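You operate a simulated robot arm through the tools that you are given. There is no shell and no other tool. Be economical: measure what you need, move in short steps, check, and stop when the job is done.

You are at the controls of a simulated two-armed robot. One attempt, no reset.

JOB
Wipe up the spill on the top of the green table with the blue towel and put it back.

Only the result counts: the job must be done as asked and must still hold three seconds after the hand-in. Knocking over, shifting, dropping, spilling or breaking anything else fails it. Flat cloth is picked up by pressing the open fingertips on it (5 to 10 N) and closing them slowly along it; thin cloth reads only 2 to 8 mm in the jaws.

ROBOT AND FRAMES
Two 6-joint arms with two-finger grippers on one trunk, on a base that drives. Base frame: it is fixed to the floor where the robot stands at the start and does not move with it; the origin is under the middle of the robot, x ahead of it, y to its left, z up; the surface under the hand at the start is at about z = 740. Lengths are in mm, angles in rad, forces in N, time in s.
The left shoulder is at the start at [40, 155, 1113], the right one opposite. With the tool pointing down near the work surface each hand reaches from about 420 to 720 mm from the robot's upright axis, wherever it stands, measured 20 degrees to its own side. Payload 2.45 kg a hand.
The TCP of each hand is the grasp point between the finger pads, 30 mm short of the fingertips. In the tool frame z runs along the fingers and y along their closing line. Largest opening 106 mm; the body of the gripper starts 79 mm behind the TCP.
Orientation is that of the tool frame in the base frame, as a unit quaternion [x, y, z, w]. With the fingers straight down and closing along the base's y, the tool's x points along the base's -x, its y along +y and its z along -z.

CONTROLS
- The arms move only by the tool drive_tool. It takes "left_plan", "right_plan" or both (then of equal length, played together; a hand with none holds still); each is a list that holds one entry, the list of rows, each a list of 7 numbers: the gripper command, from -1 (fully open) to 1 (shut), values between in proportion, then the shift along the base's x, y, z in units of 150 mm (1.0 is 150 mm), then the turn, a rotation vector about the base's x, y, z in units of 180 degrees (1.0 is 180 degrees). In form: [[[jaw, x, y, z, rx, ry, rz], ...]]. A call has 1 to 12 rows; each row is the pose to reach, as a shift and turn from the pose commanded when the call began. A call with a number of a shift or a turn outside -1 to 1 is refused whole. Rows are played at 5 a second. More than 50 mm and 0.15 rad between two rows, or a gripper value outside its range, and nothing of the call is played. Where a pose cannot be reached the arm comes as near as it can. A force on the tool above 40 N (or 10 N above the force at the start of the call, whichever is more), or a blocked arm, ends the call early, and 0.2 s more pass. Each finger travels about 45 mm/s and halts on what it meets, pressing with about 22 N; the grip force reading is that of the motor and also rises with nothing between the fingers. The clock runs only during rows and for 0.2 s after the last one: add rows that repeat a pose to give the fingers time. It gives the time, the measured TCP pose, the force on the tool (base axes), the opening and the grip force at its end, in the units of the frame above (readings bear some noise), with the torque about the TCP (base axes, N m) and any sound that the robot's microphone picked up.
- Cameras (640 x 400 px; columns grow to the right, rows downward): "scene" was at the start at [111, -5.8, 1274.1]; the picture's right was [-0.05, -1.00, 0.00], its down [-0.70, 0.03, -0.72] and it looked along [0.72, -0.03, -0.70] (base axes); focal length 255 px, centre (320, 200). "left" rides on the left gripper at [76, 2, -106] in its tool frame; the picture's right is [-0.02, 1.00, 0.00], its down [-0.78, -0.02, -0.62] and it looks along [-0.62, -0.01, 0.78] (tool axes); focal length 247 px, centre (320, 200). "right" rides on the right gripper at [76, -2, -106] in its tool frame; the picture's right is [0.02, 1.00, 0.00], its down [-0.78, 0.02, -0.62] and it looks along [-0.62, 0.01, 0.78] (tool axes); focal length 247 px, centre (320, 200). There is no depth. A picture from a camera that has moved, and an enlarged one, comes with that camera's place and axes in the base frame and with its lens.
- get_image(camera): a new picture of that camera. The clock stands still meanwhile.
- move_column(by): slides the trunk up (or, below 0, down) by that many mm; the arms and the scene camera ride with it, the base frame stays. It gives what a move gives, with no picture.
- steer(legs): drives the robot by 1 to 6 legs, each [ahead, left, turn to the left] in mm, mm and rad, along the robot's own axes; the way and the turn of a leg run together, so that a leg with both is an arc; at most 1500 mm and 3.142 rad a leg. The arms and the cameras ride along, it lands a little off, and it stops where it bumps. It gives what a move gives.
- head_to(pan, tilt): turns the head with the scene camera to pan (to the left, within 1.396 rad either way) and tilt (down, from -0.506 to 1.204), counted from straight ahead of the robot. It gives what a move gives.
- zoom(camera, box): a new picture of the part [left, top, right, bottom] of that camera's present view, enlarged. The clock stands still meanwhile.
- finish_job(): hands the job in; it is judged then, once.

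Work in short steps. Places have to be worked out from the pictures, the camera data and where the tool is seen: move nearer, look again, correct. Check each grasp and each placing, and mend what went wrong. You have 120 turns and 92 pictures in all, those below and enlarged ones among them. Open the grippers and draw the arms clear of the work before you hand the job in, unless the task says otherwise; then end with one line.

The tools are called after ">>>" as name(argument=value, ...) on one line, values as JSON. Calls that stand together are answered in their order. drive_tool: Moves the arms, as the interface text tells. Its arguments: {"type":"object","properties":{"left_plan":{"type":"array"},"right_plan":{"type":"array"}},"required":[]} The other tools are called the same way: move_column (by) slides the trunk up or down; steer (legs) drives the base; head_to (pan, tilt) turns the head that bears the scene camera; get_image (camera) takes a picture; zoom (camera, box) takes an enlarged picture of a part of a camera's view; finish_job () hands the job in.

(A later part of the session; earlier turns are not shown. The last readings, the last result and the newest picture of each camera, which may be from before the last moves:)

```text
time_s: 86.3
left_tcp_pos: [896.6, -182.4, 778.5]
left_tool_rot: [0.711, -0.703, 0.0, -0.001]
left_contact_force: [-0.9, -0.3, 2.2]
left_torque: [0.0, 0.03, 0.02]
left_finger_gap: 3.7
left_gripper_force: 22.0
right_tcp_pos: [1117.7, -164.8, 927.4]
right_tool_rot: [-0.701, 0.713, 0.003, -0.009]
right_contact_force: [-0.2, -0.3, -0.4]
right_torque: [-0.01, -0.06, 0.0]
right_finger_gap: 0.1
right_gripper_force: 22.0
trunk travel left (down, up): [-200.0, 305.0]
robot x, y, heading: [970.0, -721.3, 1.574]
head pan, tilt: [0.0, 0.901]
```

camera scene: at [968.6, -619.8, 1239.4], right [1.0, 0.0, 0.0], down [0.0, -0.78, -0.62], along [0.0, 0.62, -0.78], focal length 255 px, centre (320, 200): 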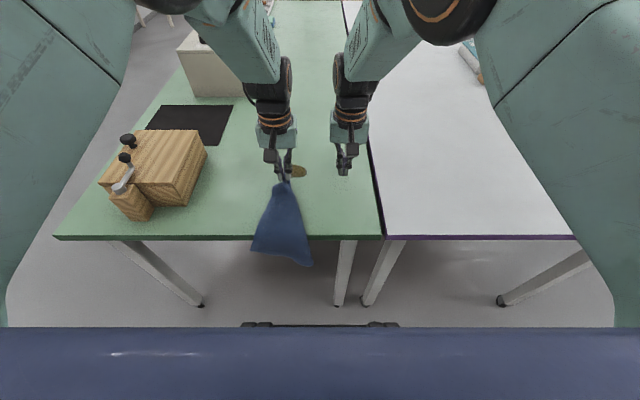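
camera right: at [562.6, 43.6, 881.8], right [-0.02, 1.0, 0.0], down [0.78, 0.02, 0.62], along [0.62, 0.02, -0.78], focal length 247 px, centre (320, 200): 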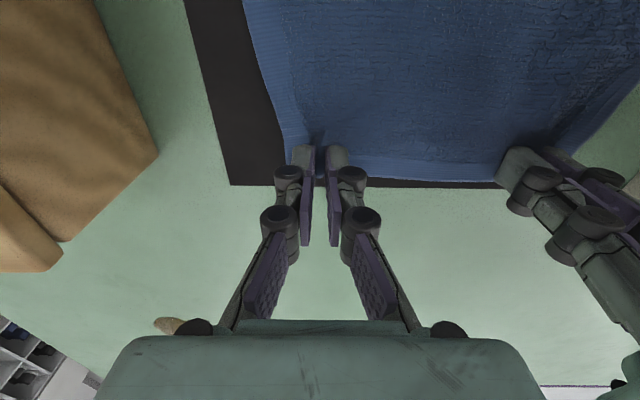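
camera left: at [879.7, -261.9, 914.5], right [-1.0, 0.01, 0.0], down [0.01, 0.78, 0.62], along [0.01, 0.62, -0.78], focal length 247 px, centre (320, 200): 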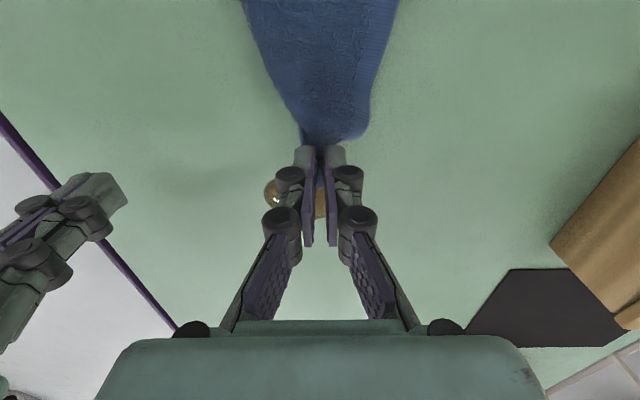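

Light contact at 2.2 N. I'll press slightly more and sweep forward across the spill and back.

>>> drive_tool(left_plan=[[[1, 0, 0, -0.01, 0, 0, 0], [1, 0, 0.1, -0.01, 0, 0, 0], [1, 0, 0.22, -0.01, 0, 0, 0], [1, 0, 0.34, -0.01, 0, 0, 0], [1, 0, 0.46, -0.01, 0, 0, 0], [1, 0, 0.58, -0.01, 0, 0, 0], [1, 0, 0.66, -0.01, 0, 0, 0], [1, 0, 0.66, -0.01, 0, 0, 0]]])

>>> get_image(camera="left")

>>> get_image(camera="scene")

```text
time_s: 88.2
left_tcp_pos: [897.0, -83.0, 775.1]
left_tool_rot: [0.71, -0.704, 0.0, 0.0]
left_contact_force: [0.6, -1.8, 3.1]
left_torque: [-0.08, 0.01, -0.03]
left_finger_gap: 3.4
left_gripper_force: 22.1
right_tcp_pos: [1118.0, -164.7, 925.6]
right_tool_rot: [-0.7, 0.714, 0.003, -0.01]
right_contact_force: [-0.8, -0.4, 0.5]
right_torque: [0.01, 0.04, 0.0]
right_finger_gap: 0.0
right_gripper_force: 22.0
trunk travel left (down, up): [-200.0, 305.0]
robot x, y, heading: [971.7, -721.1, 1.571]
head pan, tilt: [0.0, 0.901]
```

```text
64 pictures are left
camera left: at [895.7, -161.1, 881.9], right [-1.0, 0.01, 0.0], down [0.01, 0.78, 0.62], along [0.01, 0.62, -0.78], focal length 247 px, centre (320, 200)
```

left: 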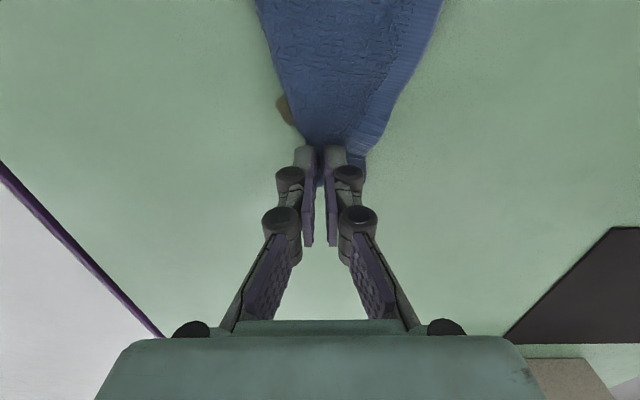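

```text
63 pictures are left
camera scene: at [970.3, -616.9, 1239.1], right [1.0, 0.0, 0.0], down [0.0, -0.78, -0.62], along [0.0, 0.62, -0.78], focal length 255 px, centre (320, 200)
```

scene: 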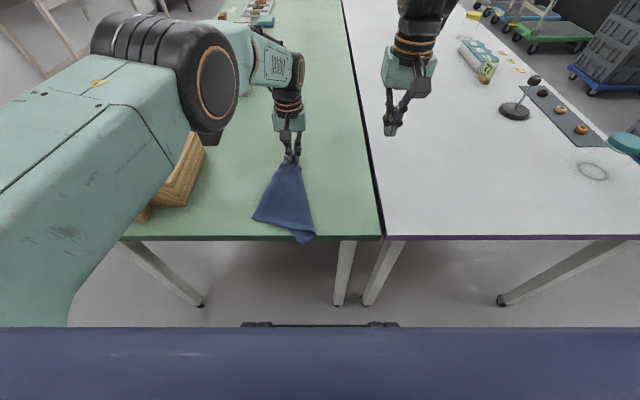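

Most is covered; a remnant shows to the right at x≈915. I'll scrub in a zigzag over x 890–935, y -155 to -85.

>>> drive_tool(left_plan=[[[1, 0.06, -0.15, -0.015, 0, 0, 0], [1, 0.1, -0.3, -0.02, 0, 0, 0], [1, 0.12, -0.48, -0.02, 0, 0, 0], [1, 0.16, -0.3, -0.02, 0, 0, 0], [1, 0.18, -0.1, -0.02, 0, 0, 0], [1, 0.22, -0.28, -0.02, 0, 0, 0], [1, 0.24, -0.48, -0.02, 0, 0, 0], [1, 0.28, -0.3, -0.02, 0, 0, 0], [1, 0.28, -0.1, -0.02, 0, 0, 0], [1, 0.15, -0.25, -0.02, 0, 0, 0], [1, 0.0, -0.4, -0.02, 0, 0, 0], [1, -0.08, -0.25, -0.02, 0, 0, 0]]])

>>> drive_tool(left_plan=[[[1, -0.02, 0.15, 0, 0, 0, 0], [1, 0.06, -0.05, 0, 0, 0, 0], [1, 0.1, -0.2, 0, 0, 0, 0], [1, 0.12, 0, 0, 0, 0, 0], [1, 0.14, 0.18, 0, 0, 0, 0], [1, 0.22, 0, 0, 0, 0, 0], [1, 0.25, -0.2, 0, 0, 0, 0], [1, 0.3, 0, 0, 0, 0, 0], [1, 0.3, 0.15, 0, 0, 0, 0], [1, 0.3, 0.15, 0.2, 0, 0, 0], [1, 0.3, 0.15, 0.5, 0, 0, 0], [1, 0.3, 0.15, 0.5, 0, 0, 0]]])

>>> get_image(camera="left")

>>> get_image(camera="scene")

```text
time_s: 90.8
left_tcp_pos: [886.3, -121.3, 774.5]
left_tool_rot: [0.71, -0.705, 0.0, -0.001]
left_contact_force: [1.5, -4.9, 13.7]
left_torque: [-0.3, -0.09, 0.0]
left_finger_gap: 3.5
left_gripper_force: 22.2
right_tcp_pos: [1117.1, -164.0, 927.0]
right_tool_rot: [-0.7, 0.714, 0.002, -0.01]
right_contact_force: [-0.3, 0.5, 0.6]
right_torque: [-0.02, 0.01, -0.02]
right_finger_gap: 0.0
right_gripper_force: 22.2
trunk travel left (down, up): [-200.0, 305.0]
robot x, y, heading: [970.4, -721.6, 1.572]
head pan, tilt: [0.0, 0.901]
```

```text
time_s: 93.3
left_tcp_pos: [929.6, -98.5, 847.4]
left_tool_rot: [0.709, -0.705, 0.0, 0.0]
left_contact_force: [1.2, 0.1, 0.3]
left_torque: [-0.02, 0.0, 0.02]
left_finger_gap: 3.4
left_gripper_force: 21.7
right_tcp_pos: [1116.9, -163.0, 924.1]
right_tool_rot: [-0.7, 0.714, 0.002, -0.01]
right_contact_force: [-1.0, -0.4, -0.9]
right_torque: [-0.02, 0.0, 0.03]
right_finger_gap: 0.0
right_gripper_force: 22.2
trunk travel left (down, up): [-200.0, 305.0]
robot x, y, heading: [971.6, -719.2, 1.574]
head pan, tilt: [0.0, 0.901]
```

```text
62 pictures are left
camera left: at [928.3, -175.3, 952.6], right [-1.0, 0.01, 0.0], down [0.01, 0.78, 0.62], along [0.01, 0.62, -0.78], focal length 247 px, centre (320, 200)
```

left: 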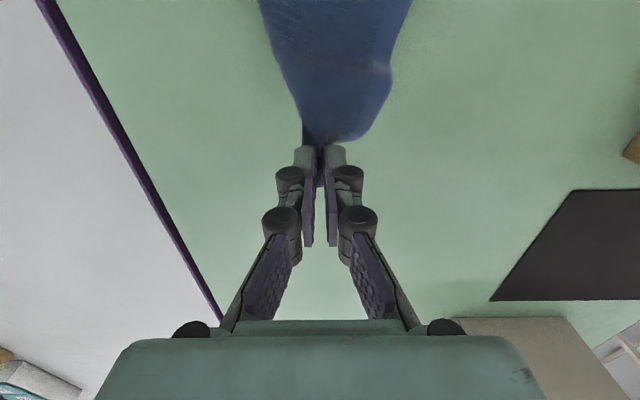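

```text
61 pictures are left
camera scene: at [969.9, -614.6, 1238.8], right [1.0, 0.0, 0.0], down [0.0, -0.78, -0.62], along [0.0, 0.62, -0.78], focal length 255 px, centre (320, 200)
```

scene: 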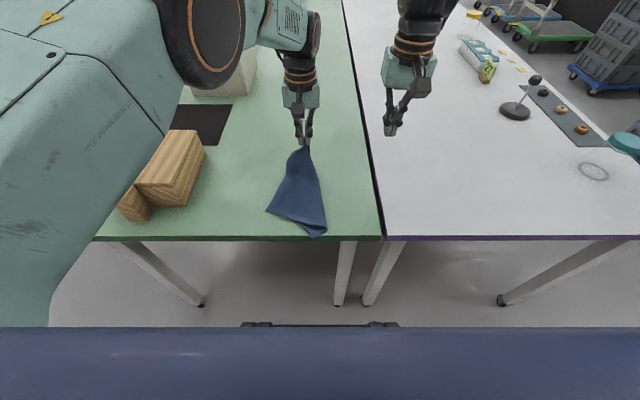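

The visible area is clean, but the towel hides part of it. I'll raise the trunk and look at the whole spot.

>>> move_column(by=220)

>>> get_image(camera="left")

>>> get_image(camera="scene")

```text
time_s: 95.7
left_tcp_pos: [930.3, -99.4, 1067.8]
left_tool_rot: [0.71, -0.704, 0.0, 0.0]
left_contact_force: [0.3, -0.5, -0.1]
left_torque: [0.0, -0.02, 0.02]
left_finger_gap: 3.6
left_gripper_force: 22.3
right_tcp_pos: [1117.9, -165.5, 1145.3]
right_tool_rot: [-0.7, 0.714, 0.003, -0.01]
right_contact_force: [-0.4, -0.2, 0.2]
right_torque: [-0.01, -0.01, 0.03]
right_finger_gap: 0.1
right_gripper_force: 21.8
trunk travel left (down, up): [-420.0, 85.0]
robot x, y, heading: [971.1, -721.5, 1.572]
head pan, tilt: [0.0, 0.901]
```

```text
60 pictures are left
camera left: at [928.4, -177.0, 1173.0], right [-1.0, 0.01, 0.0], down [0.01, 0.78, 0.62], along [0.01, 0.62, -0.78], focal length 247 px, centre (320, 200)
```

left: 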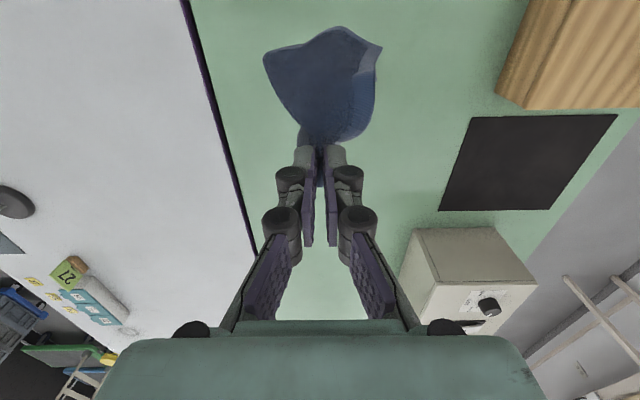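

```text
59 pictures are left
camera scene: at [970.1, -616.9, 1458.5], right [1.0, 0.0, 0.0], down [0.0, -0.78, -0.62], along [0.0, 0.62, -0.78], focal length 255 px, centre (320, 200)
```

scene: 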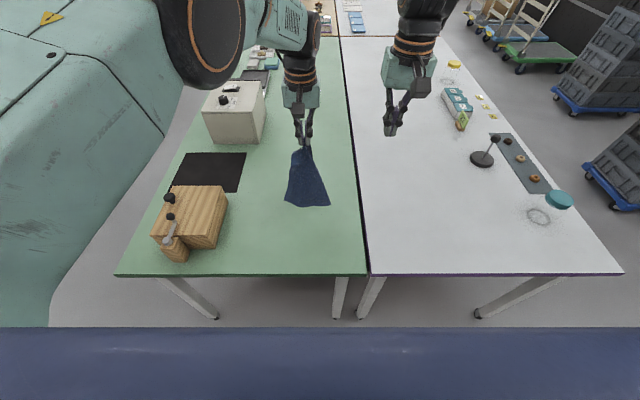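

>>> zoom(camera="scene", box=[240, 150, 370, 270])

```text
3.33 times, centred on (305, 210) of scene
camera zoom: at [970.1, -616.9, 1458.5], right [1.0, 0.0, 0.0], down [0.0, -0.78, -0.62], along [0.0, 0.62, -0.78], focal length 849 px, centre (370, 167)
```

zoom: 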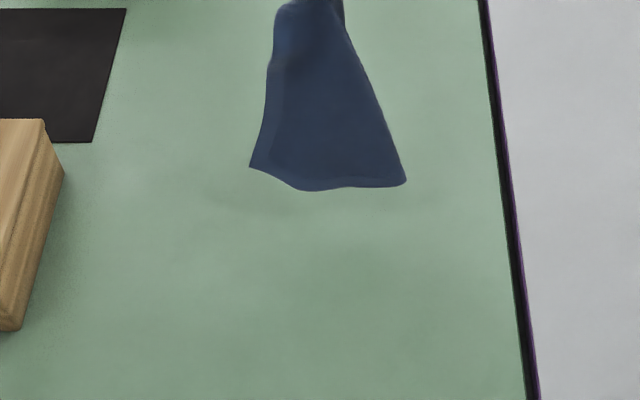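

The spot looks clean. I'll raise a bit more for clearance, then drive back around to the front of the table.

>>> move_column(by=80)

>>> steer(legs=[[-280, 0, 0]])

>>> zoom(camera="scene", box=[200, 60, 400, 200])

```text
time_s: 96.8
left_tcp_pos: [928.5, -99.5, 1148.1]
left_tool_rot: [0.71, -0.704, 0.0, 0.0]
left_contact_force: [0.4, 0.1, 0.0]
left_torque: [0.02, -0.06, 0.04]
left_finger_gap: 3.5
left_gripper_force: 21.8
right_tcp_pos: [1116.9, -165.1, 1224.1]
right_tool_rot: [-0.7, 0.714, 0.003, -0.009]
right_contact_force: [-1.1, 1.1, 0.1]
right_torque: [-0.01, -0.02, 0.0]
right_finger_gap: 0.0
right_gripper_force: 21.4
trunk travel left (down, up): [-500.0, 5.0]
robot x, y, heading: [969.8, -718.7, 1.576]
head pan, tilt: [0.0, 0.901]
```

```text
time_s: 101.0
left_tcp_pos: [932.2, -378.5, 1146.8]
left_tool_rot: [0.71, -0.704, 0.0, 0.0]
left_contact_force: [0.6, -0.6, -0.5]
left_torque: [0.03, -0.01, 0.01]
left_finger_gap: 3.7
left_gripper_force: 22.1
right_tcp_pos: [1118.5, -441.9, 1224.3]
right_tool_rot: [-0.701, 0.713, 0.003, -0.009]
right_contact_force: [1.0, -0.3, 0.2]
right_torque: [-0.01, 0.02, 0.01]
right_finger_gap: 0.0
right_gripper_force: 21.8
trunk travel left (down, up): [-500.0, 5.0]
robot x, y, heading: [973.6, -997.5, 1.575]
head pan, tilt: [0.0, 0.901]
```

```text
2.86 times, centred on (300, 130) of scene
camera zoom: at [972.5, -897.0, 1538.0], right [1.0, 0.01, 0.0], down [0.0, -0.78, -0.62], along [0.0, 0.62, -0.78], focal length 728 px, centre (377, 400)
```

zoom: 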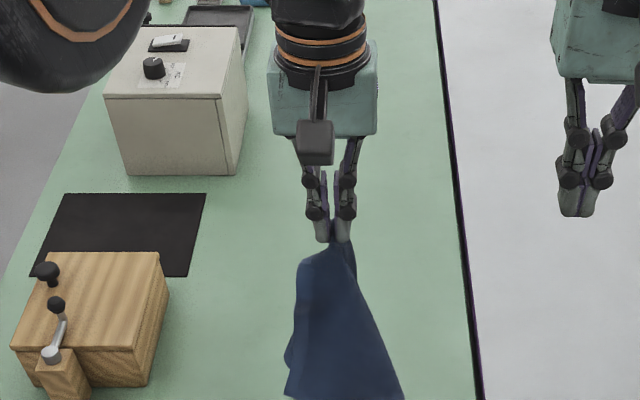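

The towel blocks this view of the spot. I'll turn to heading 0 and pan the head left to check it.

>>> steer(legs=[[0, 0, -1.575]])

>>> head_to(pan=1.39, tilt=0.6)

>>> get_image(camera="scene")

```text
time_s: 111.3
left_tcp_pos: [1595.5, -959.5, 1147.4]
left_tool_rot: [-0.005, 1.0, 0.0, 0.0]
left_contact_force: [0.2, 0.8, 0.0]
left_torque: [0.07, -0.01, 0.04]
left_finger_gap: 3.5
left_gripper_force: 22.0
right_tcp_pos: [1531.2, -1147.1, 1225.2]
right_tool_rot: [0.007, 1.0, 0.01, -0.006]
right_contact_force: [0.7, 0.2, 0.5]
right_torque: [0.01, -0.06, 0.01]
right_finger_gap: 0.0
right_gripper_force: 22.0
trunk travel left (down, up): [-500.0, 5.0]
robot x, y, heading: [972.4, -1004.3, 0.008]
head pan, tilt: [0.0, 0.901]
```

```text
time_s: 112.9
left_tcp_pos: [1595.1, -958.5, 1147.2]
left_tool_rot: [-0.006, 1.0, 0.002, 0.001]
left_contact_force: [-0.7, -0.9, -0.6]
left_torque: [0.01, 0.0, 0.03]
left_finger_gap: 3.6
left_gripper_force: 22.5
right_tcp_pos: [1528.7, -1146.5, 1225.7]
right_tool_rot: [0.007, 1.0, 0.01, -0.005]
right_contact_force: [0.2, 0.5, 0.9]
right_torque: [-0.01, 0.03, 0.03]
right_finger_gap: 0.1
right_gripper_force: 22.4
trunk travel left (down, up): [-500.0, 5.0]
robot x, y, heading: [972.5, -1004.8, 0.009]
head pan, tilt: [1.389, 0.6]
```

```text
56 pictures are left
camera scene: at [1014.9, -917.9, 1563.1], right [0.98, -0.17, 0.0], down [-0.1, -0.56, -0.83], along [0.14, 0.81, -0.56], focal length 255 px, centre (320, 200)
```

scene: 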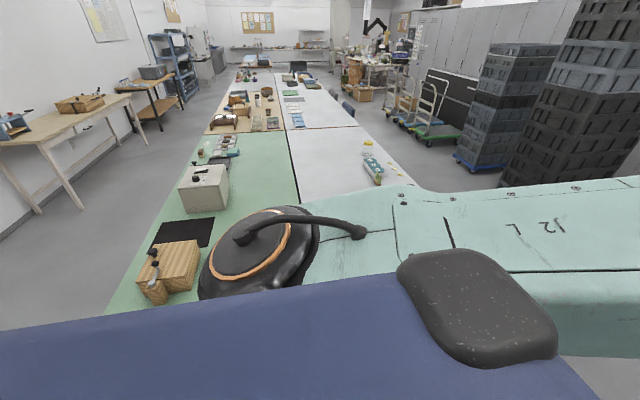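

The shoulder blocks that view; I'll check from the front instead. Now I'll drive back around to the front.

>>> steer(legs=[[0, 0, -0.008], [-1420, 0, 0], [0, 985, 0]])

>>> head_to(pan=0, tilt=0.8)

>>> get_image(camera="scene")

```text
time_s: 144.0
left_tcp_pos: [164.6, 14.7, 1145.9]
left_tool_rot: [0.001, 1.0, 0.0, 0.0]
left_contact_force: [0.6, 0.2, -0.4]
left_torque: [0.0, 0.01, 0.04]
left_finger_gap: 3.8
left_gripper_force: 22.1
right_tcp_pos: [98.4, -172.4, 1224.2]
right_tool_rot: [0.016, 1.0, 0.009, -0.007]
right_contact_force: [-0.1, 0.7, 0.4]
right_torque: [0.03, 0.05, 0.01]
right_finger_gap: 0.0
right_gripper_force: 22.2
trunk travel left (down, up): [-500.0, 5.0]
robot x, y, heading: [-454.4, -15.8, -0.003]
head pan, tilt: [1.389, 0.6]
```

```text
time_s: 145.5
left_tcp_pos: [168.9, 12.6, 1144.3]
left_tool_rot: [0.001, 1.0, 0.001, -0.001]
left_contact_force: [0.5, 0.7, -0.4]
left_torque: [-0.02, 0.04, 0.01]
left_finger_gap: 3.8
left_gripper_force: 21.8
right_tcp_pos: [102.1, -173.8, 1220.7]
right_tool_rot: [0.015, 1.0, 0.011, -0.008]
right_contact_force: [-0.1, -1.5, 0.0]
right_torque: [0.03, 0.06, -0.01]
right_finger_gap: 0.0
right_gripper_force: 21.6
trunk travel left (down, up): [-500.0, 5.0]
robot x, y, heading: [-458.4, -21.4, -0.006]
head pan, tilt: [0.0, 0.799]
```

```text
55 pictures are left
camera scene: at [-342.9, -24.6, 1545.6], right [-0.01, -1.0, 0.0], down [-0.72, 0.0, -0.69], along [0.69, 0.0, -0.72], focal length 255 px, centre (320, 200)
```

scene: 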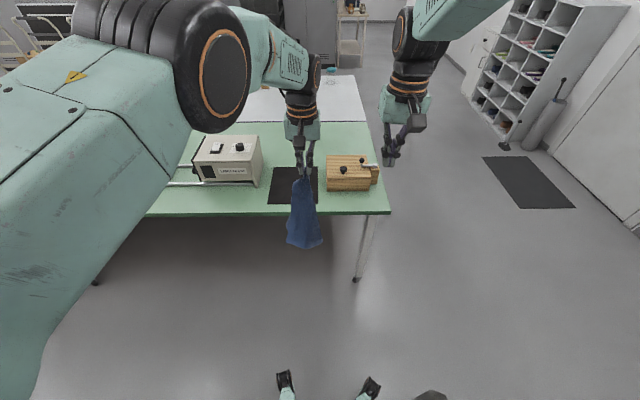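

>>> zoom(camera="scene", box=[270, 100, 410, 190])

```text
4.44 times, centred on (340, 145) of scene
camera zoom: at [-342.9, -24.6, 1545.6], right [-0.01, -1.0, 0.0], down [-0.72, 0.0, -0.69], along [0.69, 0.0, -0.72], focal length 1132 px, centre (231, 444)
```

zoom: 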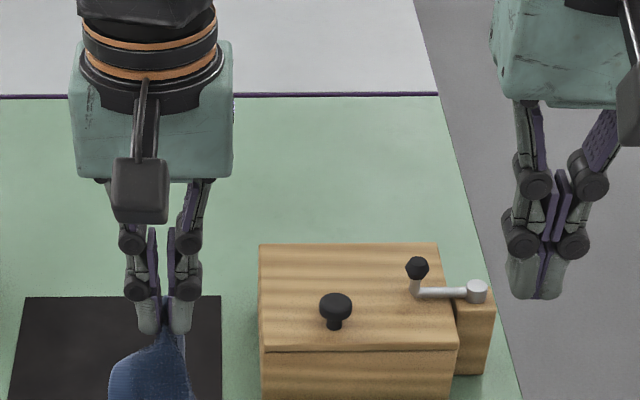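

The spill is fully gone. Now I'll return the towel. The right hand goes up out of the way, then I drive ahead so the towel hangs over the mat's near-right corner.

>>> drive_tool(right_plan=[[[1, -0.1, -0.1, 0.2, 0, 0, 0], [1, -0.2, -0.2, 0.4, 0, 0, 0], [1, -0.3, -0.3, 0.6, 0, 0, 0], [1, -0.3, -0.3, 0.6, 0, 0, 0]]])

>>> steer(legs=[[275, 10, 0.006]])

>>> move_column(by=-75)

>>> get_image(camera="scene")

```text
time_s: 146.5
left_tcp_pos: [165.5, 16.5, 1147.1]
left_tool_rot: [0.001, 1.0, -0.001, 0.0]
left_contact_force: [0.6, 0.9, -0.7]
left_torque: [-0.04, -0.04, 0.01]
left_finger_gap: 3.7
left_gripper_force: 21.8
right_tcp_pos: [51.7, -216.4, 1314.8]
right_tool_rot: [0.015, 1.0, 0.008, -0.006]
right_contact_force: [0.4, 0.2, 1.0]
right_torque: [-0.02, 0.01, -0.03]
right_finger_gap: 0.0
right_gripper_force: 21.5
trunk travel left (down, up): [-500.0, 5.0]
robot x, y, heading: [-460.9, -16.0, -0.007]
head pan, tilt: [0.0, 0.799]
```

```text
time_s: 150.6
left_tcp_pos: [435.9, 26.3, 1149.7]
left_tool_rot: [-0.002, 1.0, 0.001, 0.003]
left_contact_force: [-0.3, 0.3, 0.1]
left_torque: [-0.04, -0.04, 0.03]
left_finger_gap: 3.8
left_gripper_force: 22.4
right_tcp_pos: [325.3, -206.9, 1315.9]
right_tool_rot: [0.012, 1.0, 0.01, -0.003]
right_contact_force: [-0.2, -1.1, -0.5]
right_torque: [0.01, -0.01, 0.0]
right_finger_gap: 0.1
right_gripper_force: 22.1
trunk travel left (down, up): [-500.0, 5.0]
robot x, y, heading: [-181.1, -12.4, 0.003]
head pan, tilt: [0.0, 0.799]
```

```text
time_s: 151.7
left_tcp_pos: [442.3, 27.2, 1071.2]
left_tool_rot: [-0.001, 1.0, 0.001, 0.0]
left_contact_force: [0.1, 0.5, -0.5]
left_torque: [-0.03, -0.01, 0.03]
left_finger_gap: 3.6
left_gripper_force: 22.3
right_tcp_pos: [331.1, -206.6, 1238.1]
right_tool_rot: [0.012, 1.0, 0.008, -0.006]
right_contact_force: [0.0, -0.4, 0.6]
right_torque: [0.02, 0.03, 0.0]
right_finger_gap: 0.0
right_gripper_force: 21.7
trunk travel left (down, up): [-425.0, 80.0]
robot x, y, heading: [-183.2, -13.2, 0.0]
head pan, tilt: [0.0, 0.799]
```

```text
53 pictures are left
camera scene: at [-68.7, -13.5, 1471.0], right [0.0, -1.0, 0.0], down [-0.72, 0.0, -0.7], along [0.7, 0.0, -0.72], focal length 255 px, centre (320, 200)
```

scene: 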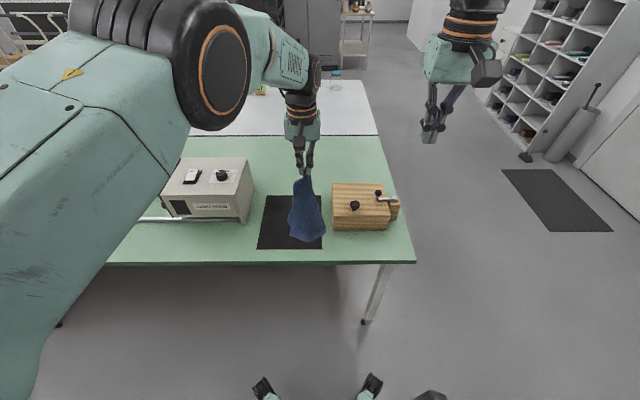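

The towel's bottom is near the mat's near-right part. I'll lay it diagonally toward the far-left corner, alternating lowering and driving.

>>> move_column(by=-60)

>>> steer(legs=[[50, 38, 0]])

>>> move_column(by=-60)

>>> steer(legs=[[50, 42, 0]])

>>> get_image(camera="scene")

>>> get_image(camera="left")

```text
time_s: 152.7
left_tcp_pos: [438.2, 28.6, 1013.8]
left_tool_rot: [-0.001, 1.0, 0.001, 0.002]
left_contact_force: [-0.3, -1.0, 0.2]
left_torque: [-0.08, -0.04, -0.01]
left_finger_gap: 3.7
left_gripper_force: 22.1
right_tcp_pos: [327.8, -204.8, 1180.5]
right_tool_rot: [0.012, 1.0, 0.009, -0.005]
right_contact_force: [-0.2, -0.7, -0.2]
right_torque: [-0.01, -0.04, 0.01]
right_finger_gap: 0.0
right_gripper_force: 22.1
trunk travel left (down, up): [-365.0, 140.0]
robot x, y, heading: [-186.2, -11.7, 0.0]
head pan, tilt: [0.0, 0.799]
```

```text
time_s: 154.1
left_tcp_pos: [488.4, 62.7, 1012.3]
left_tool_rot: [-0.001, 1.0, 0.001, 0.001]
left_contact_force: [0.7, 0.3, 0.4]
left_torque: [-0.04, 0.0, 0.03]
left_finger_gap: 4.0
left_gripper_force: 21.4
right_tcp_pos: [378.1, -169.9, 1178.1]
right_tool_rot: [0.012, 1.0, 0.01, -0.005]
right_contact_force: [-0.4, -1.0, 0.0]
right_torque: [0.04, 0.0, 0.01]
right_finger_gap: 0.0
right_gripper_force: 22.4
trunk travel left (down, up): [-365.0, 140.0]
robot x, y, heading: [-127.5, 32.3, 0.002]
head pan, tilt: [0.0, 0.799]
```

```text
time_s: 155.1
left_tcp_pos: [490.6, 66.1, 953.0]
left_tool_rot: [-0.002, 1.0, 0.0, 0.001]
left_contact_force: [-0.2, -0.5, 0.1]
left_torque: [-0.05, 0.01, 0.05]
left_finger_gap: 3.7
left_gripper_force: 22.3
right_tcp_pos: [379.0, -166.5, 1119.2]
right_tool_rot: [0.011, 1.0, 0.009, -0.005]
right_contact_force: [-0.1, -0.2, -0.1]
right_torque: [-0.05, 0.0, -0.01]
right_finger_gap: 0.0
right_gripper_force: 22.4
trunk travel left (down, up): [-305.0, 200.0]
robot x, y, heading: [-130.3, 24.4, 0.002]
head pan, tilt: [0.0, 0.799]
```

```text
time_s: 156.4
left_tcp_pos: [539.1, 103.4, 952.2]
left_tool_rot: [-0.002, 1.0, 0.002, 0.0]
left_contact_force: [-0.4, 0.9, 0.1]
left_torque: [0.0, 0.01, 0.04]
left_finger_gap: 3.8
left_gripper_force: 22.1
right_tcp_pos: [429.4, -129.3, 1118.3]
right_tool_rot: [0.011, 1.0, 0.01, -0.005]
right_contact_force: [-1.4, 0.8, -1.0]
right_torque: [0.06, 0.0, -0.02]
right_finger_gap: 0.0
right_gripper_force: 22.1
trunk travel left (down, up): [-305.0, 200.0]
robot x, y, heading: [-77.0, 72.9, -0.007]
head pan, tilt: [0.0, 0.799]
```

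```text
52 pictures are left
camera scene: at [35.2, 69.3, 1351.0], right [0.0, -1.0, 0.0], down [-0.72, 0.0, -0.7], along [0.7, 0.0, -0.72], focal length 255 px, centre (320, 200)
```

scene: 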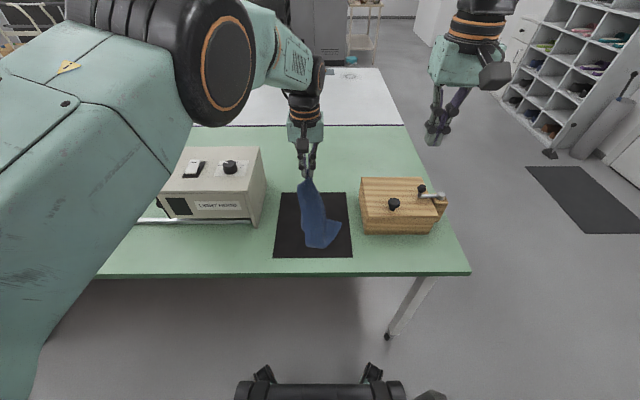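

```text
51 pictures are left
camera left: at [462.3, 104.1, 1057.6], right [0.02, 1.0, 0.0], down [0.78, -0.02, 0.62], along [0.62, -0.01, -0.78], focal length 247 px, centre (320, 200)
```

left: 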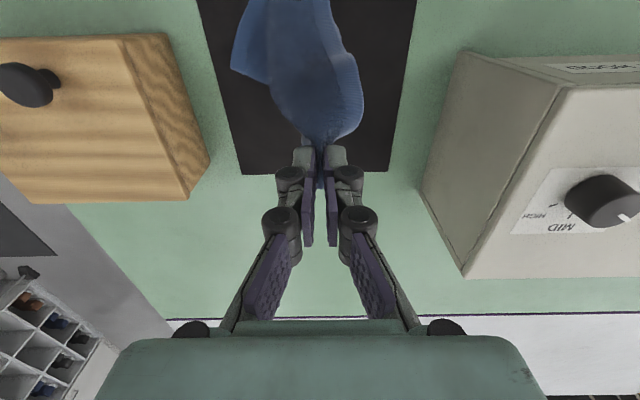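

It's laying as intended, with the bottom on the mat near the front right. I'll continue toward the far-left corner.

>>> move_column(by=-60)

>>> steer(legs=[[50, 42, 0.005]])

>>> move_column(by=-60)

>>> steer(legs=[[55, 42, 0]])

>>> get_image(camera="left")

>>> get_image(camera="scene")

```text
time_s: 157.4
left_tcp_pos: [538.4, 106.2, 893.4]
left_tool_rot: [-0.002, 1.0, 0.001, 0.001]
left_contact_force: [-0.2, -0.2, -0.3]
left_torque: [-0.02, 0.0, 0.0]
left_finger_gap: 3.3
left_gripper_force: 22.1
right_tcp_pos: [428.9, -124.9, 1060.7]
right_tool_rot: [0.011, 1.0, 0.009, -0.005]
right_contact_force: [-0.4, -0.4, -0.1]
right_torque: [-0.01, -0.01, 0.03]
right_finger_gap: 0.2
right_gripper_force: 21.8
trunk travel left (down, up): [-245.0, 260.0]
robot x, y, heading: [-78.1, 71.7, 0.002]
head pan, tilt: [0.0, 0.799]
```

```text
time_s: 158.7
left_tcp_pos: [587.0, 148.1, 893.2]
left_tool_rot: [-0.004, 1.0, 0.002, 0.001]
left_contact_force: [-0.3, -0.9, -1.4]
left_torque: [0.01, 0.0, 0.02]
left_finger_gap: 3.9
left_gripper_force: 22.2
right_tcp_pos: [477.9, -85.9, 1060.4]
right_tool_rot: [0.009, 1.0, 0.012, -0.006]
right_contact_force: [0.0, 0.0, -0.2]
right_torque: [0.02, 0.02, 0.0]
right_finger_gap: 0.0
right_gripper_force: 22.1
trunk travel left (down, up): [-245.0, 260.0]
robot x, y, heading: [-18.7, 119.9, 0.002]
head pan, tilt: [0.0, 0.799]
```

```text
time_s: 159.7
left_tcp_pos: [588.1, 148.9, 833.0]
left_tool_rot: [-0.004, 1.0, 0.0, 0.001]
left_contact_force: [0.3, -0.9, -0.2]
left_torque: [-0.05, -0.01, 0.02]
left_finger_gap: 3.6
left_gripper_force: 21.8
right_tcp_pos: [479.6, -80.9, 999.5]
right_tool_rot: [0.008, 1.0, 0.01, -0.004]
right_contact_force: [0.2, 0.0, 0.5]
right_torque: [0.0, 0.02, 0.02]
right_finger_gap: 0.0
right_gripper_force: 21.6
trunk travel left (down, up): [-185.0, 320.0]
robot x, y, heading: [-19.2, 117.4, 0.009]
head pan, tilt: [0.0, 0.799]
```

```text
time_s: 161.1
left_tcp_pos: [639.6, 190.5, 833.3]
left_tool_rot: [-0.004, 1.0, 0.002, 0.001]
left_contact_force: [0.0, 0.1, -0.2]
left_torque: [0.0, -0.04, 0.02]
left_finger_gap: 3.7
left_gripper_force: 21.7
right_tcp_pos: [530.1, -42.0, 1001.7]
right_tool_rot: [0.008, 1.0, 0.01, -0.004]
right_contact_force: [0.0, 0.3, 0.8]
right_torque: [0.01, -0.06, -0.01]
right_finger_gap: 0.0
right_gripper_force: 22.4
trunk travel left (down, up): [-185.0, 320.0]
robot x, y, heading: [34.4, 163.8, 0.007]
head pan, tilt: [0.0, 0.799]
```

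```text
50 pictures are left
camera left: at [562.8, 190.7, 940.2], right [0.01, 1.0, 0.0], down [0.78, -0.01, 0.62], along [0.62, -0.01, -0.78], focal length 247 px, centre (320, 200)
```

left: 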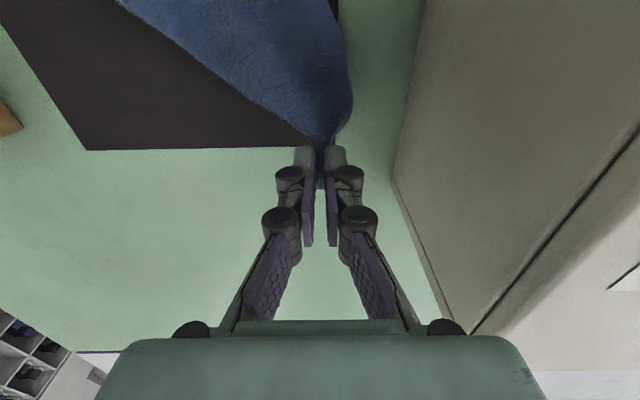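

```text
49 pictures are left
camera scene: at [142.6, 161.0, 1232.3], right [0.01, -1.0, 0.0], down [-0.72, 0.0, -0.7], along [0.7, 0.01, -0.72], focal length 255 px, centre (320, 200)
```

scene: 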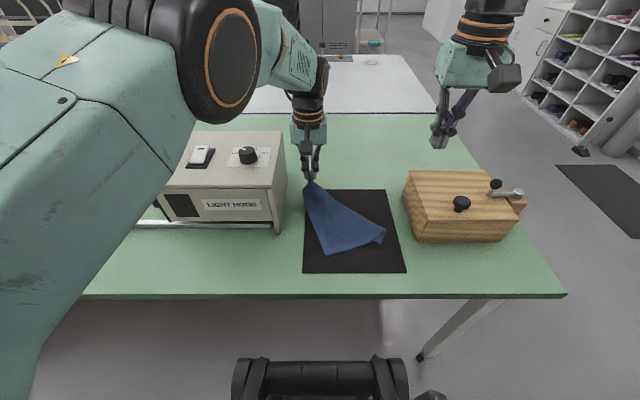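

A nice diagonal lay. I'll lower to the surface, release the corner and lift away.

>>> drive_tool(left_plan=[[[1, 0.02, 0.01, -0.15, 0, 0, 0], [1, 0.04, 0.02, -0.28, 0, 0, 0], [1, 0.04, 0.02, -0.36, 0, 0, 0], [0.8, 0.04, 0.02, -0.36, 0, 0, 0], [0.6, 0.04, 0.02, -0.36, 0, 0, 0], [0.6, 0.04, 0.02, -0.36, 0, 0, 0], [0.6, 0.04, 0.02, -0.2, 0, 0, 0], [0.6, 0.04, 0.02, 0.1, 0, 0, 0], [0.6, 0.04, 0.02, 0.35, 0, 0, 0], [0.6, -0.1, 0.02, 0.6, 0, 0, 0], [0.6, -0.3, 0.02, 0.8, 0, 0, 0], [0.6, -0.3, 0.02, 0.8, 0, 0, 0]]])

>>> get_image(camera="left")

>>> zoom(camera="scene", box=[260, 150, 440, 290])

```text
time_s: 163.7
left_tcp_pos: [589.5, 216.6, 890.6]
left_tool_rot: [-0.024, 0.997, -0.018, -0.068]
left_contact_force: [1.0, 0.6, -0.4]
left_torque: [0.02, -0.01, -0.01]
left_finger_gap: 21.3
left_gripper_force: 0.0
left hand out of reach, approached as far as the arm can: row 11, 12
right_tcp_pos: [533.9, -40.5, 1000.4]
right_tool_rot: [0.009, 1.0, 0.009, -0.006]
right_contact_force: [0.0, 0.7, 0.0]
right_torque: [-0.01, -0.01, -0.02]
right_finger_gap: 0.0
right_gripper_force: 22.3
trunk travel left (down, up): [-185.0, 320.0]
robot x, y, heading: [34.0, 165.4, 0.01]
head pan, tilt: [0.0, 0.799]
stopped in row 12 (left hand): the arm was blocked; the commanded pose is now the measured one
```

```text
48 pictures are left
camera left: at [528.5, 218.5, 1005.2], right [-0.03, 1.0, -0.04], down [0.86, 0.04, 0.51], along [0.51, -0.02, -0.86], focal length 247 px, centre (320, 200)
```

left: 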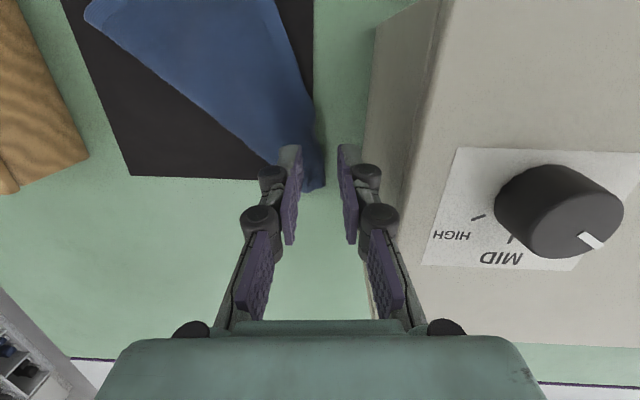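

```text
2.86 times, centred on (350, 220) of scene
camera zoom: at [146.0, 162.5, 1231.9], right [0.01, -1.0, 0.0], down [-0.72, 0.0, -0.7], along [0.7, 0.01, -0.72], focal length 728 px, centre (234, 143)
```

zoom: 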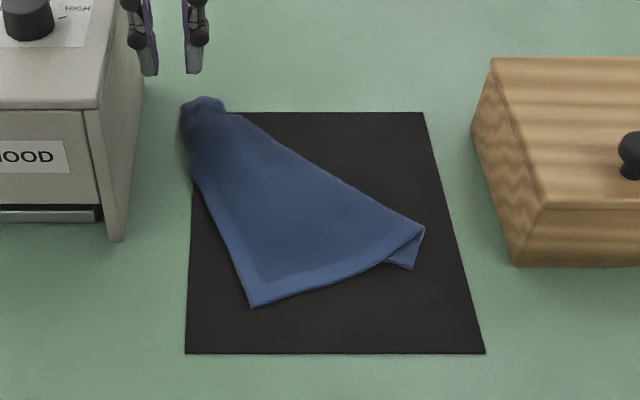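

The towel is released but folded along its diagonal: the far-right triangle is tucked under. I'll regrasp it by the near edge with both hands so the fold hangs out, and lay it flat again. First I'll restore the left hand to a clean raised pose, clear of the hood.

>>> drive_tool(left_plan=[[[0.6, 0.1, -0.1, 0.15, 0.004, -0.015, -0.004], [0.6, 0.2, -0.2, 0.35, 0.008, -0.03, -0.008], [0.6, 0.3, -0.25, 0.6, 0.0115, -0.043, -0.012], [0.6, 0.3, -0.25, 0.8, 0.0115, -0.043, -0.012], [0.6, 0.3, -0.25, 0.8, 0.0115, -0.043, -0.012]]])

>>> steer(legs=[[-150, -70, 0]])

>>> get_image(camera="scene")

```text
time_s: 164.9
left_tcp_pos: [638.0, 188.4, 1009.5]
left_tool_rot: [-0.013, 1.0, -0.006, -0.002]
left_contact_force: [0.1, -0.1, -0.4]
left_torque: [-0.01, 0.0, 0.0]
left_finger_gap: 21.1
left_gripper_force: 0.1
right_tcp_pos: [532.9, -40.5, 1000.5]
right_tool_rot: [0.009, 1.0, 0.009, -0.006]
right_contact_force: [-0.9, 0.7, -0.3]
right_torque: [-0.04, -0.02, 0.03]
right_finger_gap: 0.1
right_gripper_force: 22.0
trunk travel left (down, up): [-185.0, 320.0]
robot x, y, heading: [34.5, 164.8, 0.008]
head pan, tilt: [0.0, 0.799]
```

```text
time_s: 167.4
left_tcp_pos: [491.6, 117.4, 1012.1]
left_tool_rot: [-0.011, 1.0, -0.005, -0.001]
left_contact_force: [0.7, -0.2, -0.1]
left_torque: [-0.02, 0.0, 0.01]
left_finger_gap: 21.2
left_gripper_force: 0.0
right_tcp_pos: [386.3, -109.4, 999.6]
right_tool_rot: [0.009, 1.0, 0.009, -0.007]
right_contact_force: [0.2, 0.6, 0.5]
right_torque: [-0.02, 0.07, 0.0]
right_finger_gap: 0.1
right_gripper_force: 22.3
trunk travel left (down, up): [-185.0, 320.0]
robot x, y, heading: [-113.0, 91.5, 0.006]
head pan, tilt: [0.0, 0.799]
```

```text
46 pictures are left
camera scene: at [-4.0, 94.1, 1231.7], right [0.01, -1.0, 0.0], down [-0.72, -0.01, -0.7], along [0.7, 0.0, -0.72], focal length 255 px, centre (320, 200)
```

scene: 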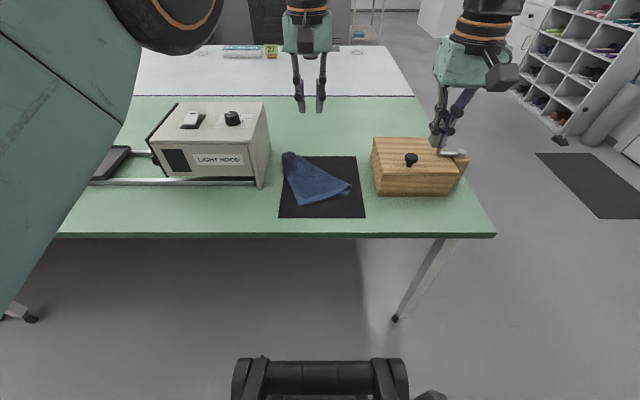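

>>> get_image(camera="left")

>>> zoom(camera="scene", box=[260, 140, 380, 230])

```text
45 pictures are left
camera left: at [413.9, 117.7, 1116.7], right [0.0, 1.0, -0.01], down [0.78, 0.01, 0.62], along [0.62, -0.01, -0.78], focal length 247 px, centre (320, 200)
```

left: 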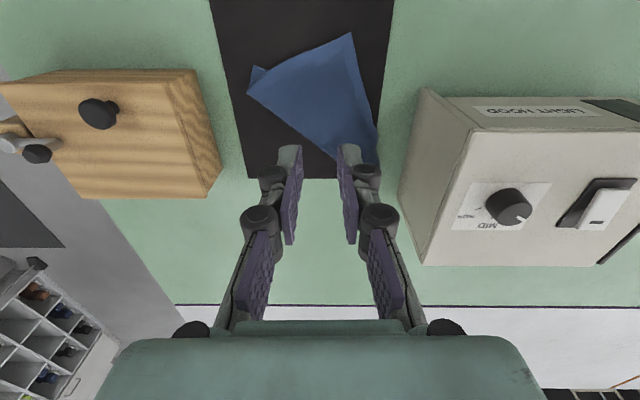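

```text
4.44 times, centred on (320, 185) of scene
camera zoom: at [-4.0, 94.1, 1231.7], right [0.01, -1.0, 0.0], down [-0.72, -0.01, -0.7], along [0.7, 0.0, -0.72], focal length 1132 px, centre (320, 267)
```

zoom: 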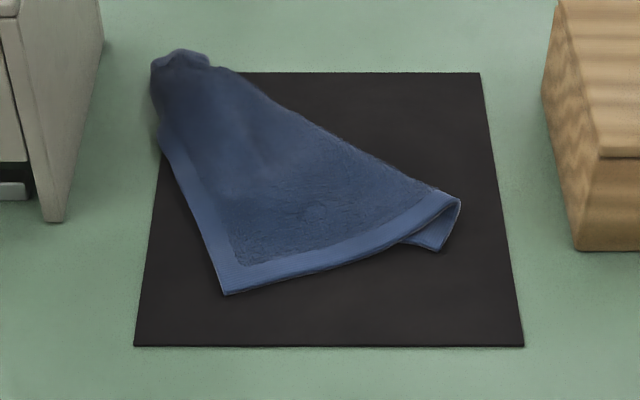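

I can read the shape: the near-left corner is at (449,150), and the near edge runs to a folded tip near (490,22). I'll bring the left hand over (470,142) and the right over (497,25), then descend together.

>>> drive_tool(left_plan=[[[0.585, -0.05, 0.05, -0.2, 0, 0, 0], [0.585, -0.1, 0.1, -0.5, 0, 0, 0], [0.585, -0.14, 0.165, -0.8, 0, 0, 0], [0.585, -0.14, 0.165, -1.0, 0, 0, 0], [0.585, -0.14, 0.165, -1.0, 0, 0, 0], [0.585, -0.14, 0.165, -1.0, 0, 0, 0], [0.585, -0.14, 0.165, -1.0, 0, 0, 0]]], right_plan=[[[0.585, 0.2, 0.1, 0.1, 0, 0, 0], [0.585, 0.4, 0.25, 0.1, 0, 0, 0], [0.585, 0.6, 0.45, 0.1, 0, 0, 0], [0.585, 0.7, 0.65, 0.1, 0, 0, 0], [0.585, 0.74, 0.85, 0.0, 0, 0, 0], [0.585, 0.74, 0.9, -0.3, 0, 0, 0], [0.585, 0.74, 0.9, -0.5, 0, 0, 0]]])

>>> get_image(camera="right")

>>> get_image(camera="left")

```text
time_s: 169.1
left_tcp_pos: [469.7, 143.6, 862.2]
left_tool_rot: [-0.015, 1.0, -0.007, -0.001]
left_contact_force: [-0.4, -0.2, -0.5]
left_torque: [0.0, 0.04, -0.03]
left_finger_gap: 22.0
left_gripper_force: 0.0
right_tcp_pos: [496.7, 24.4, 922.0]
right_tool_rot: [0.009, 1.0, 0.01, -0.005]
right_contact_force: [0.4, -0.1, -0.8]
right_torque: [-0.01, 0.03, 0.04]
right_finger_gap: 21.9
right_gripper_force: 0.1
trunk travel left (down, up): [-185.0, 320.0]
robot x, y, heading: [-115.7, 95.1, 0.007]
head pan, tilt: [0.0, 0.799]
```

```text
43 pictures are left
camera right: at [421.3, 21.2, 1030.4], right [0.0, 1.0, 0.02], down [0.79, -0.01, 0.61], along [0.61, 0.02, -0.79], focal length 247 px, centre (320, 200)
```

right: 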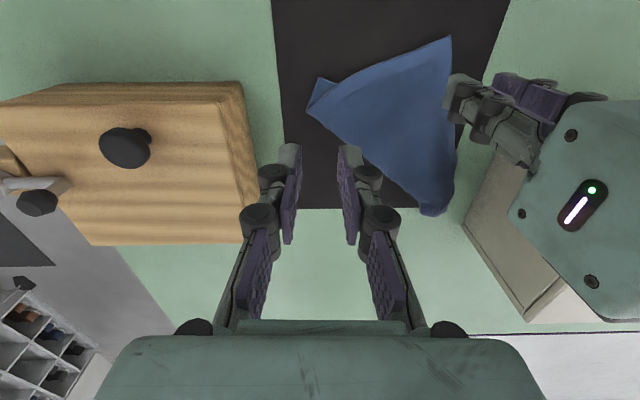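

```text
42 pictures are left
camera left: at [393.1, 143.6, 967.3], right [-0.01, 1.0, -0.01], down [0.78, 0.02, 0.62], along [0.62, -0.01, -0.78], focal length 247 px, centre (320, 200)
```

left: 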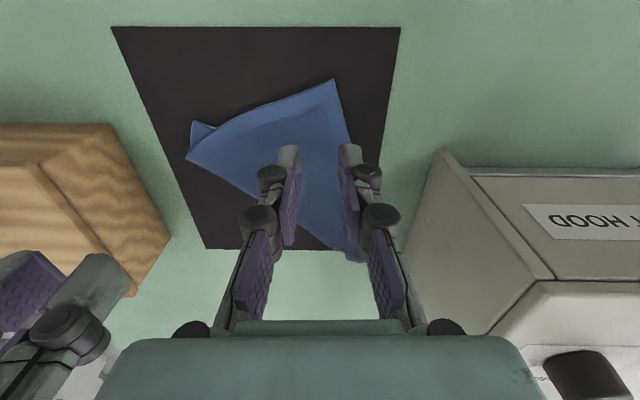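

Corner estimates agree. I'll descend both to just above the cloth, then press.

>>> drive_tool(left_plan=[[[0.585, 0, 0, -0.1, 0, 0, 0], [0.585, 0, 0, -0.3, 0, 0, 0], [0.585, 0, 0, -0.45, 0, 0, 0], [0.585, 0, 0, -0.53, 0, 0, 0], [0.585, 0, 0, -0.53, 0, 0, 0]]], right_plan=[[[0.585, 0.03, 0, -0.25, 0, 0, 0], [0.585, 0.03, 0, -0.5, 0, 0, 0], [0.585, 0.03, 0, -0.75, 0, 0, 0], [0.585, 0.03, 0, -0.92, 0, 0, 0], [0.585, 0.03, 0, -0.92, 0, 0, 0]]])

>>> drive_tool(left_plan=[[[0.585, 0, 0, -0.015, 0, 0, 0], [0.585, 0, 0, -0.03, 0, 0, 0], [0.585, 0, 0, -0.04, 0, 0, 0], [0.585, 0, 0, -0.04, 0, 0, 0]]], right_plan=[[[0.585, 0, 0, -0.015, 0, 0, 0], [0.585, 0, 0, -0.03, 0, 0, 0], [0.585, 0, 0, -0.04, 0, 0, 0], [0.585, 0, 0, -0.04, 0, 0, 0]]])

```text
time_s: 170.2
left_tcp_pos: [467.2, 141.3, 784.4]
left_tool_rot: [-0.009, 1.0, -0.005, 0.001]
left_contact_force: [-1.4, -0.4, 0.1]
left_torque: [0.03, -0.02, 0.01]
left_finger_gap: 22.0
left_gripper_force: 0.0
right_tcp_pos: [499.3, 24.9, 787.4]
right_tool_rot: [0.009, 1.0, 0.01, -0.004]
right_contact_force: [0.3, -0.4, -0.1]
right_torque: [0.03, -0.03, 0.01]
right_finger_gap: 22.1
right_gripper_force: 0.1
trunk travel left (down, up): [-185.0, 320.0]
robot x, y, heading: [-111.1, 94.0, 0.007]
head pan, tilt: [0.0, 0.799]
```

```text
time_s: 171.2
left_tcp_pos: [466.8, 141.2, 778.1]
left_tool_rot: [-0.011, 1.0, -0.004, 0.002]
left_contact_force: [0.6, -0.7, 1.3]
left_torque: [-0.01, 0.0, 0.02]
left_finger_gap: 22.1
left_gripper_force: 0.1
right_tcp_pos: [500.0, 23.3, 780.9]
right_tool_rot: [0.009, 1.0, 0.009, -0.005]
right_contact_force: [0.3, -1.1, 1.2]
right_torque: [-0.02, 0.01, -0.05]
right_finger_gap: 22.2
right_gripper_force: 0.0
trunk travel left (down, up): [-185.0, 320.0]
robot x, y, heading: [-115.0, 86.2, 0.007]
head pan, tilt: [0.0, 0.799]
```

Starting to touch. I'll go down a couple of millimetres more.

>>> drive_tool(left_plan=[[[0.585, 0, 0, -0.01, 0, 0, 0], [0.585, 0, 0, -0.017, 0, 0, 0], [0.585, 0, 0, -0.017, 0, 0, 0]]], right_plan=[[[0.585, 0, 0, -0.012, 0, 0, 0], [0.585, 0, 0, -0.027, 0, 0, 0], [0.585, 0, 0, -0.032, 0, 0, 0]]])

```text
time_s: 172.1
left_tcp_pos: [467.3, 140.2, 775.9]
left_tool_rot: [-0.011, 1.0, -0.004, 0.003]
left_contact_force: [1.0, -0.8, 6.6]
left_torque: [0.02, -0.03, 0.01]
left_finger_gap: 22.0
left_gripper_force: 0.0
right_tcp_pos: [499.2, 24.8, 777.5]
right_tool_rot: [0.009, 1.0, 0.01, -0.003]
right_contact_force: [1.6, -0.5, 6.5]
right_torque: [0.16, -0.05, 0.01]
right_finger_gap: 21.9
right_gripper_force: 0.2
trunk travel left (down, up): [-185.0, 320.0]
robot x, y, heading: [-119.4, 91.0, 0.01]
head pan, tilt: [0.0, 0.799]
```

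Both press with about 6.5 N. Now I'll close slowly.

>>> drive_tool(left_plan=[[[0.62, 0, 0, 0, 0, 0, 0], [0.67, 0, 0, 0, 0, 0, 0], [0.72, 0, 0, 0, 0, 0, 0], [0.77, 0, 0, 0, 0, 0, 0], [0.82, 0, 0, 0, 0, 0, 0], [0.87, 0, 0, 0, 0, 0, 0], [0.92, 0, 0, 0, 0, 0, 0], [0.97, 0, 0, 0, 0, 0, 0], [1, 0, 0, 0, 0, 0, 0], [1, 0, 0, 0, 0, 0, 0], [1, 0, 0, 0.02, 0, 0, 0], [1, 0, 0, 0.1, 0, 0, 0]]], right_plan=[[[0.62, 0, 0, 0, 0, 0, 0], [0.67, 0, 0, 0, 0, 0, 0], [0.72, 0, 0, 0, 0, 0, 0], [0.77, 0, 0, 0, 0, 0, 0], [0.82, 0, 0, 0, 0, 0, 0], [0.87, 0, 0, 0, 0, 0, 0], [0.92, 0, 0, 0, 0, 0, 0], [0.97, 0, 0, 0, 0, 0, 0], [1, 0, 0, 0, 0, 0, 0], [1, 0, 0, 0, 0, 0, 0], [1, 0, 0, 0.02, 0, 0, 0], [1, 0, 0, 0.1, 0, 0, 0]]])

>>> get_image(camera="right")

>>> get_image(camera="left")

```text
time_s: 174.7
left_tcp_pos: [466.6, 140.8, 788.6]
left_tool_rot: [-0.011, 1.0, -0.004, 0.002]
left_contact_force: [-0.3, -0.5, 0.8]
left_torque: [-0.01, -0.03, 0.02]
left_finger_gap: 0.2
left_gripper_force: 21.9
right_tcp_pos: [498.7, 24.2, 792.2]
right_tool_rot: [0.009, 1.0, 0.01, -0.004]
right_contact_force: [-0.6, -0.7, 1.1]
right_torque: [-0.04, 0.0, -0.01]
right_finger_gap: 2.8
right_gripper_force: 21.7
trunk travel left (down, up): [-185.0, 320.0]
robot x, y, heading: [-115.0, 92.9, 0.006]
head pan, tilt: [0.0, 0.799]
```

```text
41 pictures are left
camera right: at [423.3, 21.6, 899.2], right [0.0, 1.0, 0.02], down [0.79, -0.01, 0.61], along [0.61, 0.02, -0.79], focal length 247 px, centre (320, 200)
```

right: 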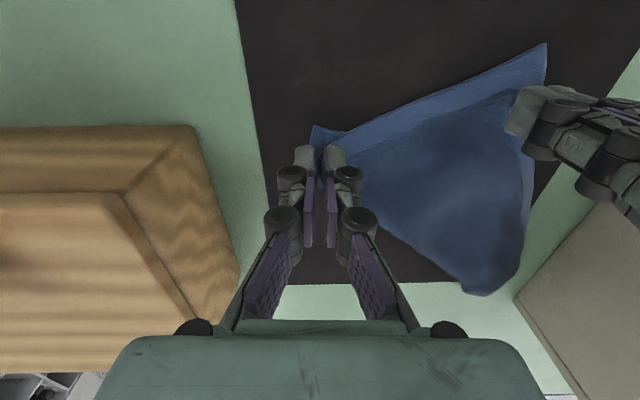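

```text
40 pictures are left
camera left: at [389.3, 141.0, 895.1], right [0.0, 1.0, -0.01], down [0.78, 0.01, 0.62], along [0.62, -0.01, -0.78], focal length 247 px, centre (320, 200)
```

left: 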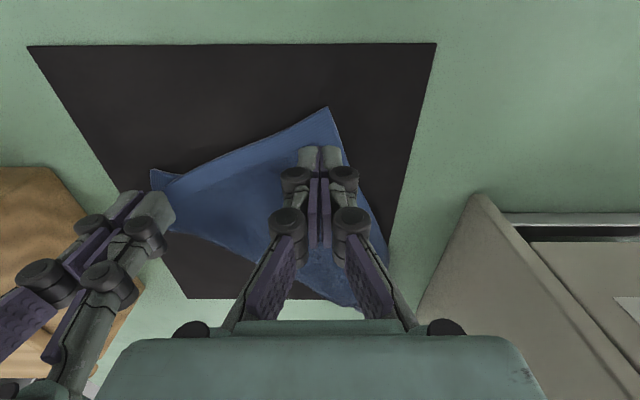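

The right hand got the cloth (2.8 mm), but the left slipped. I'll reopen the left to 30 mm and press a bit harder, around 9 N.

>>> drive_tool(left_plan=[[[0.43, 0, -0.02, 0, 0, 0, 0], [0.43, 0, -0.02, 0, 0, 0, 0], [0.43, 0, -0.02, -0.05, 0, 0, 0], [0.43, 0, -0.02, -0.09, 0, 0, 0], [0.43, 0, -0.02, -0.108, 0, 0, 0], [0.43, 0, -0.02, -0.115, 0, 0, 0], [0.43, 0, -0.02, -0.115, 0, 0, 0]]])

```text
time_s: 176.2
left_tcp_pos: [467.7, 137.8, 775.6]
left_tool_rot: [-0.012, 1.0, -0.004, 0.003]
left_contact_force: [-0.8, 0.8, 20.7]
left_torque: [0.0, 0.02, 0.03]
left_finger_gap: 31.3
left_gripper_force: 3.1
right_tcp_pos: [497.8, 24.5, 792.9]
right_tool_rot: [0.009, 1.0, 0.01, -0.005]
right_contact_force: [-0.1, -0.2, -0.5]
right_torque: [-0.02, -0.03, -0.01]
right_finger_gap: 2.8
right_gripper_force: 22.5
trunk travel left (down, up): [-185.0, 320.0]
robot x, y, heading: [-117.0, 93.6, 0.004]
head pan, tilt: [0.0, 0.799]
```

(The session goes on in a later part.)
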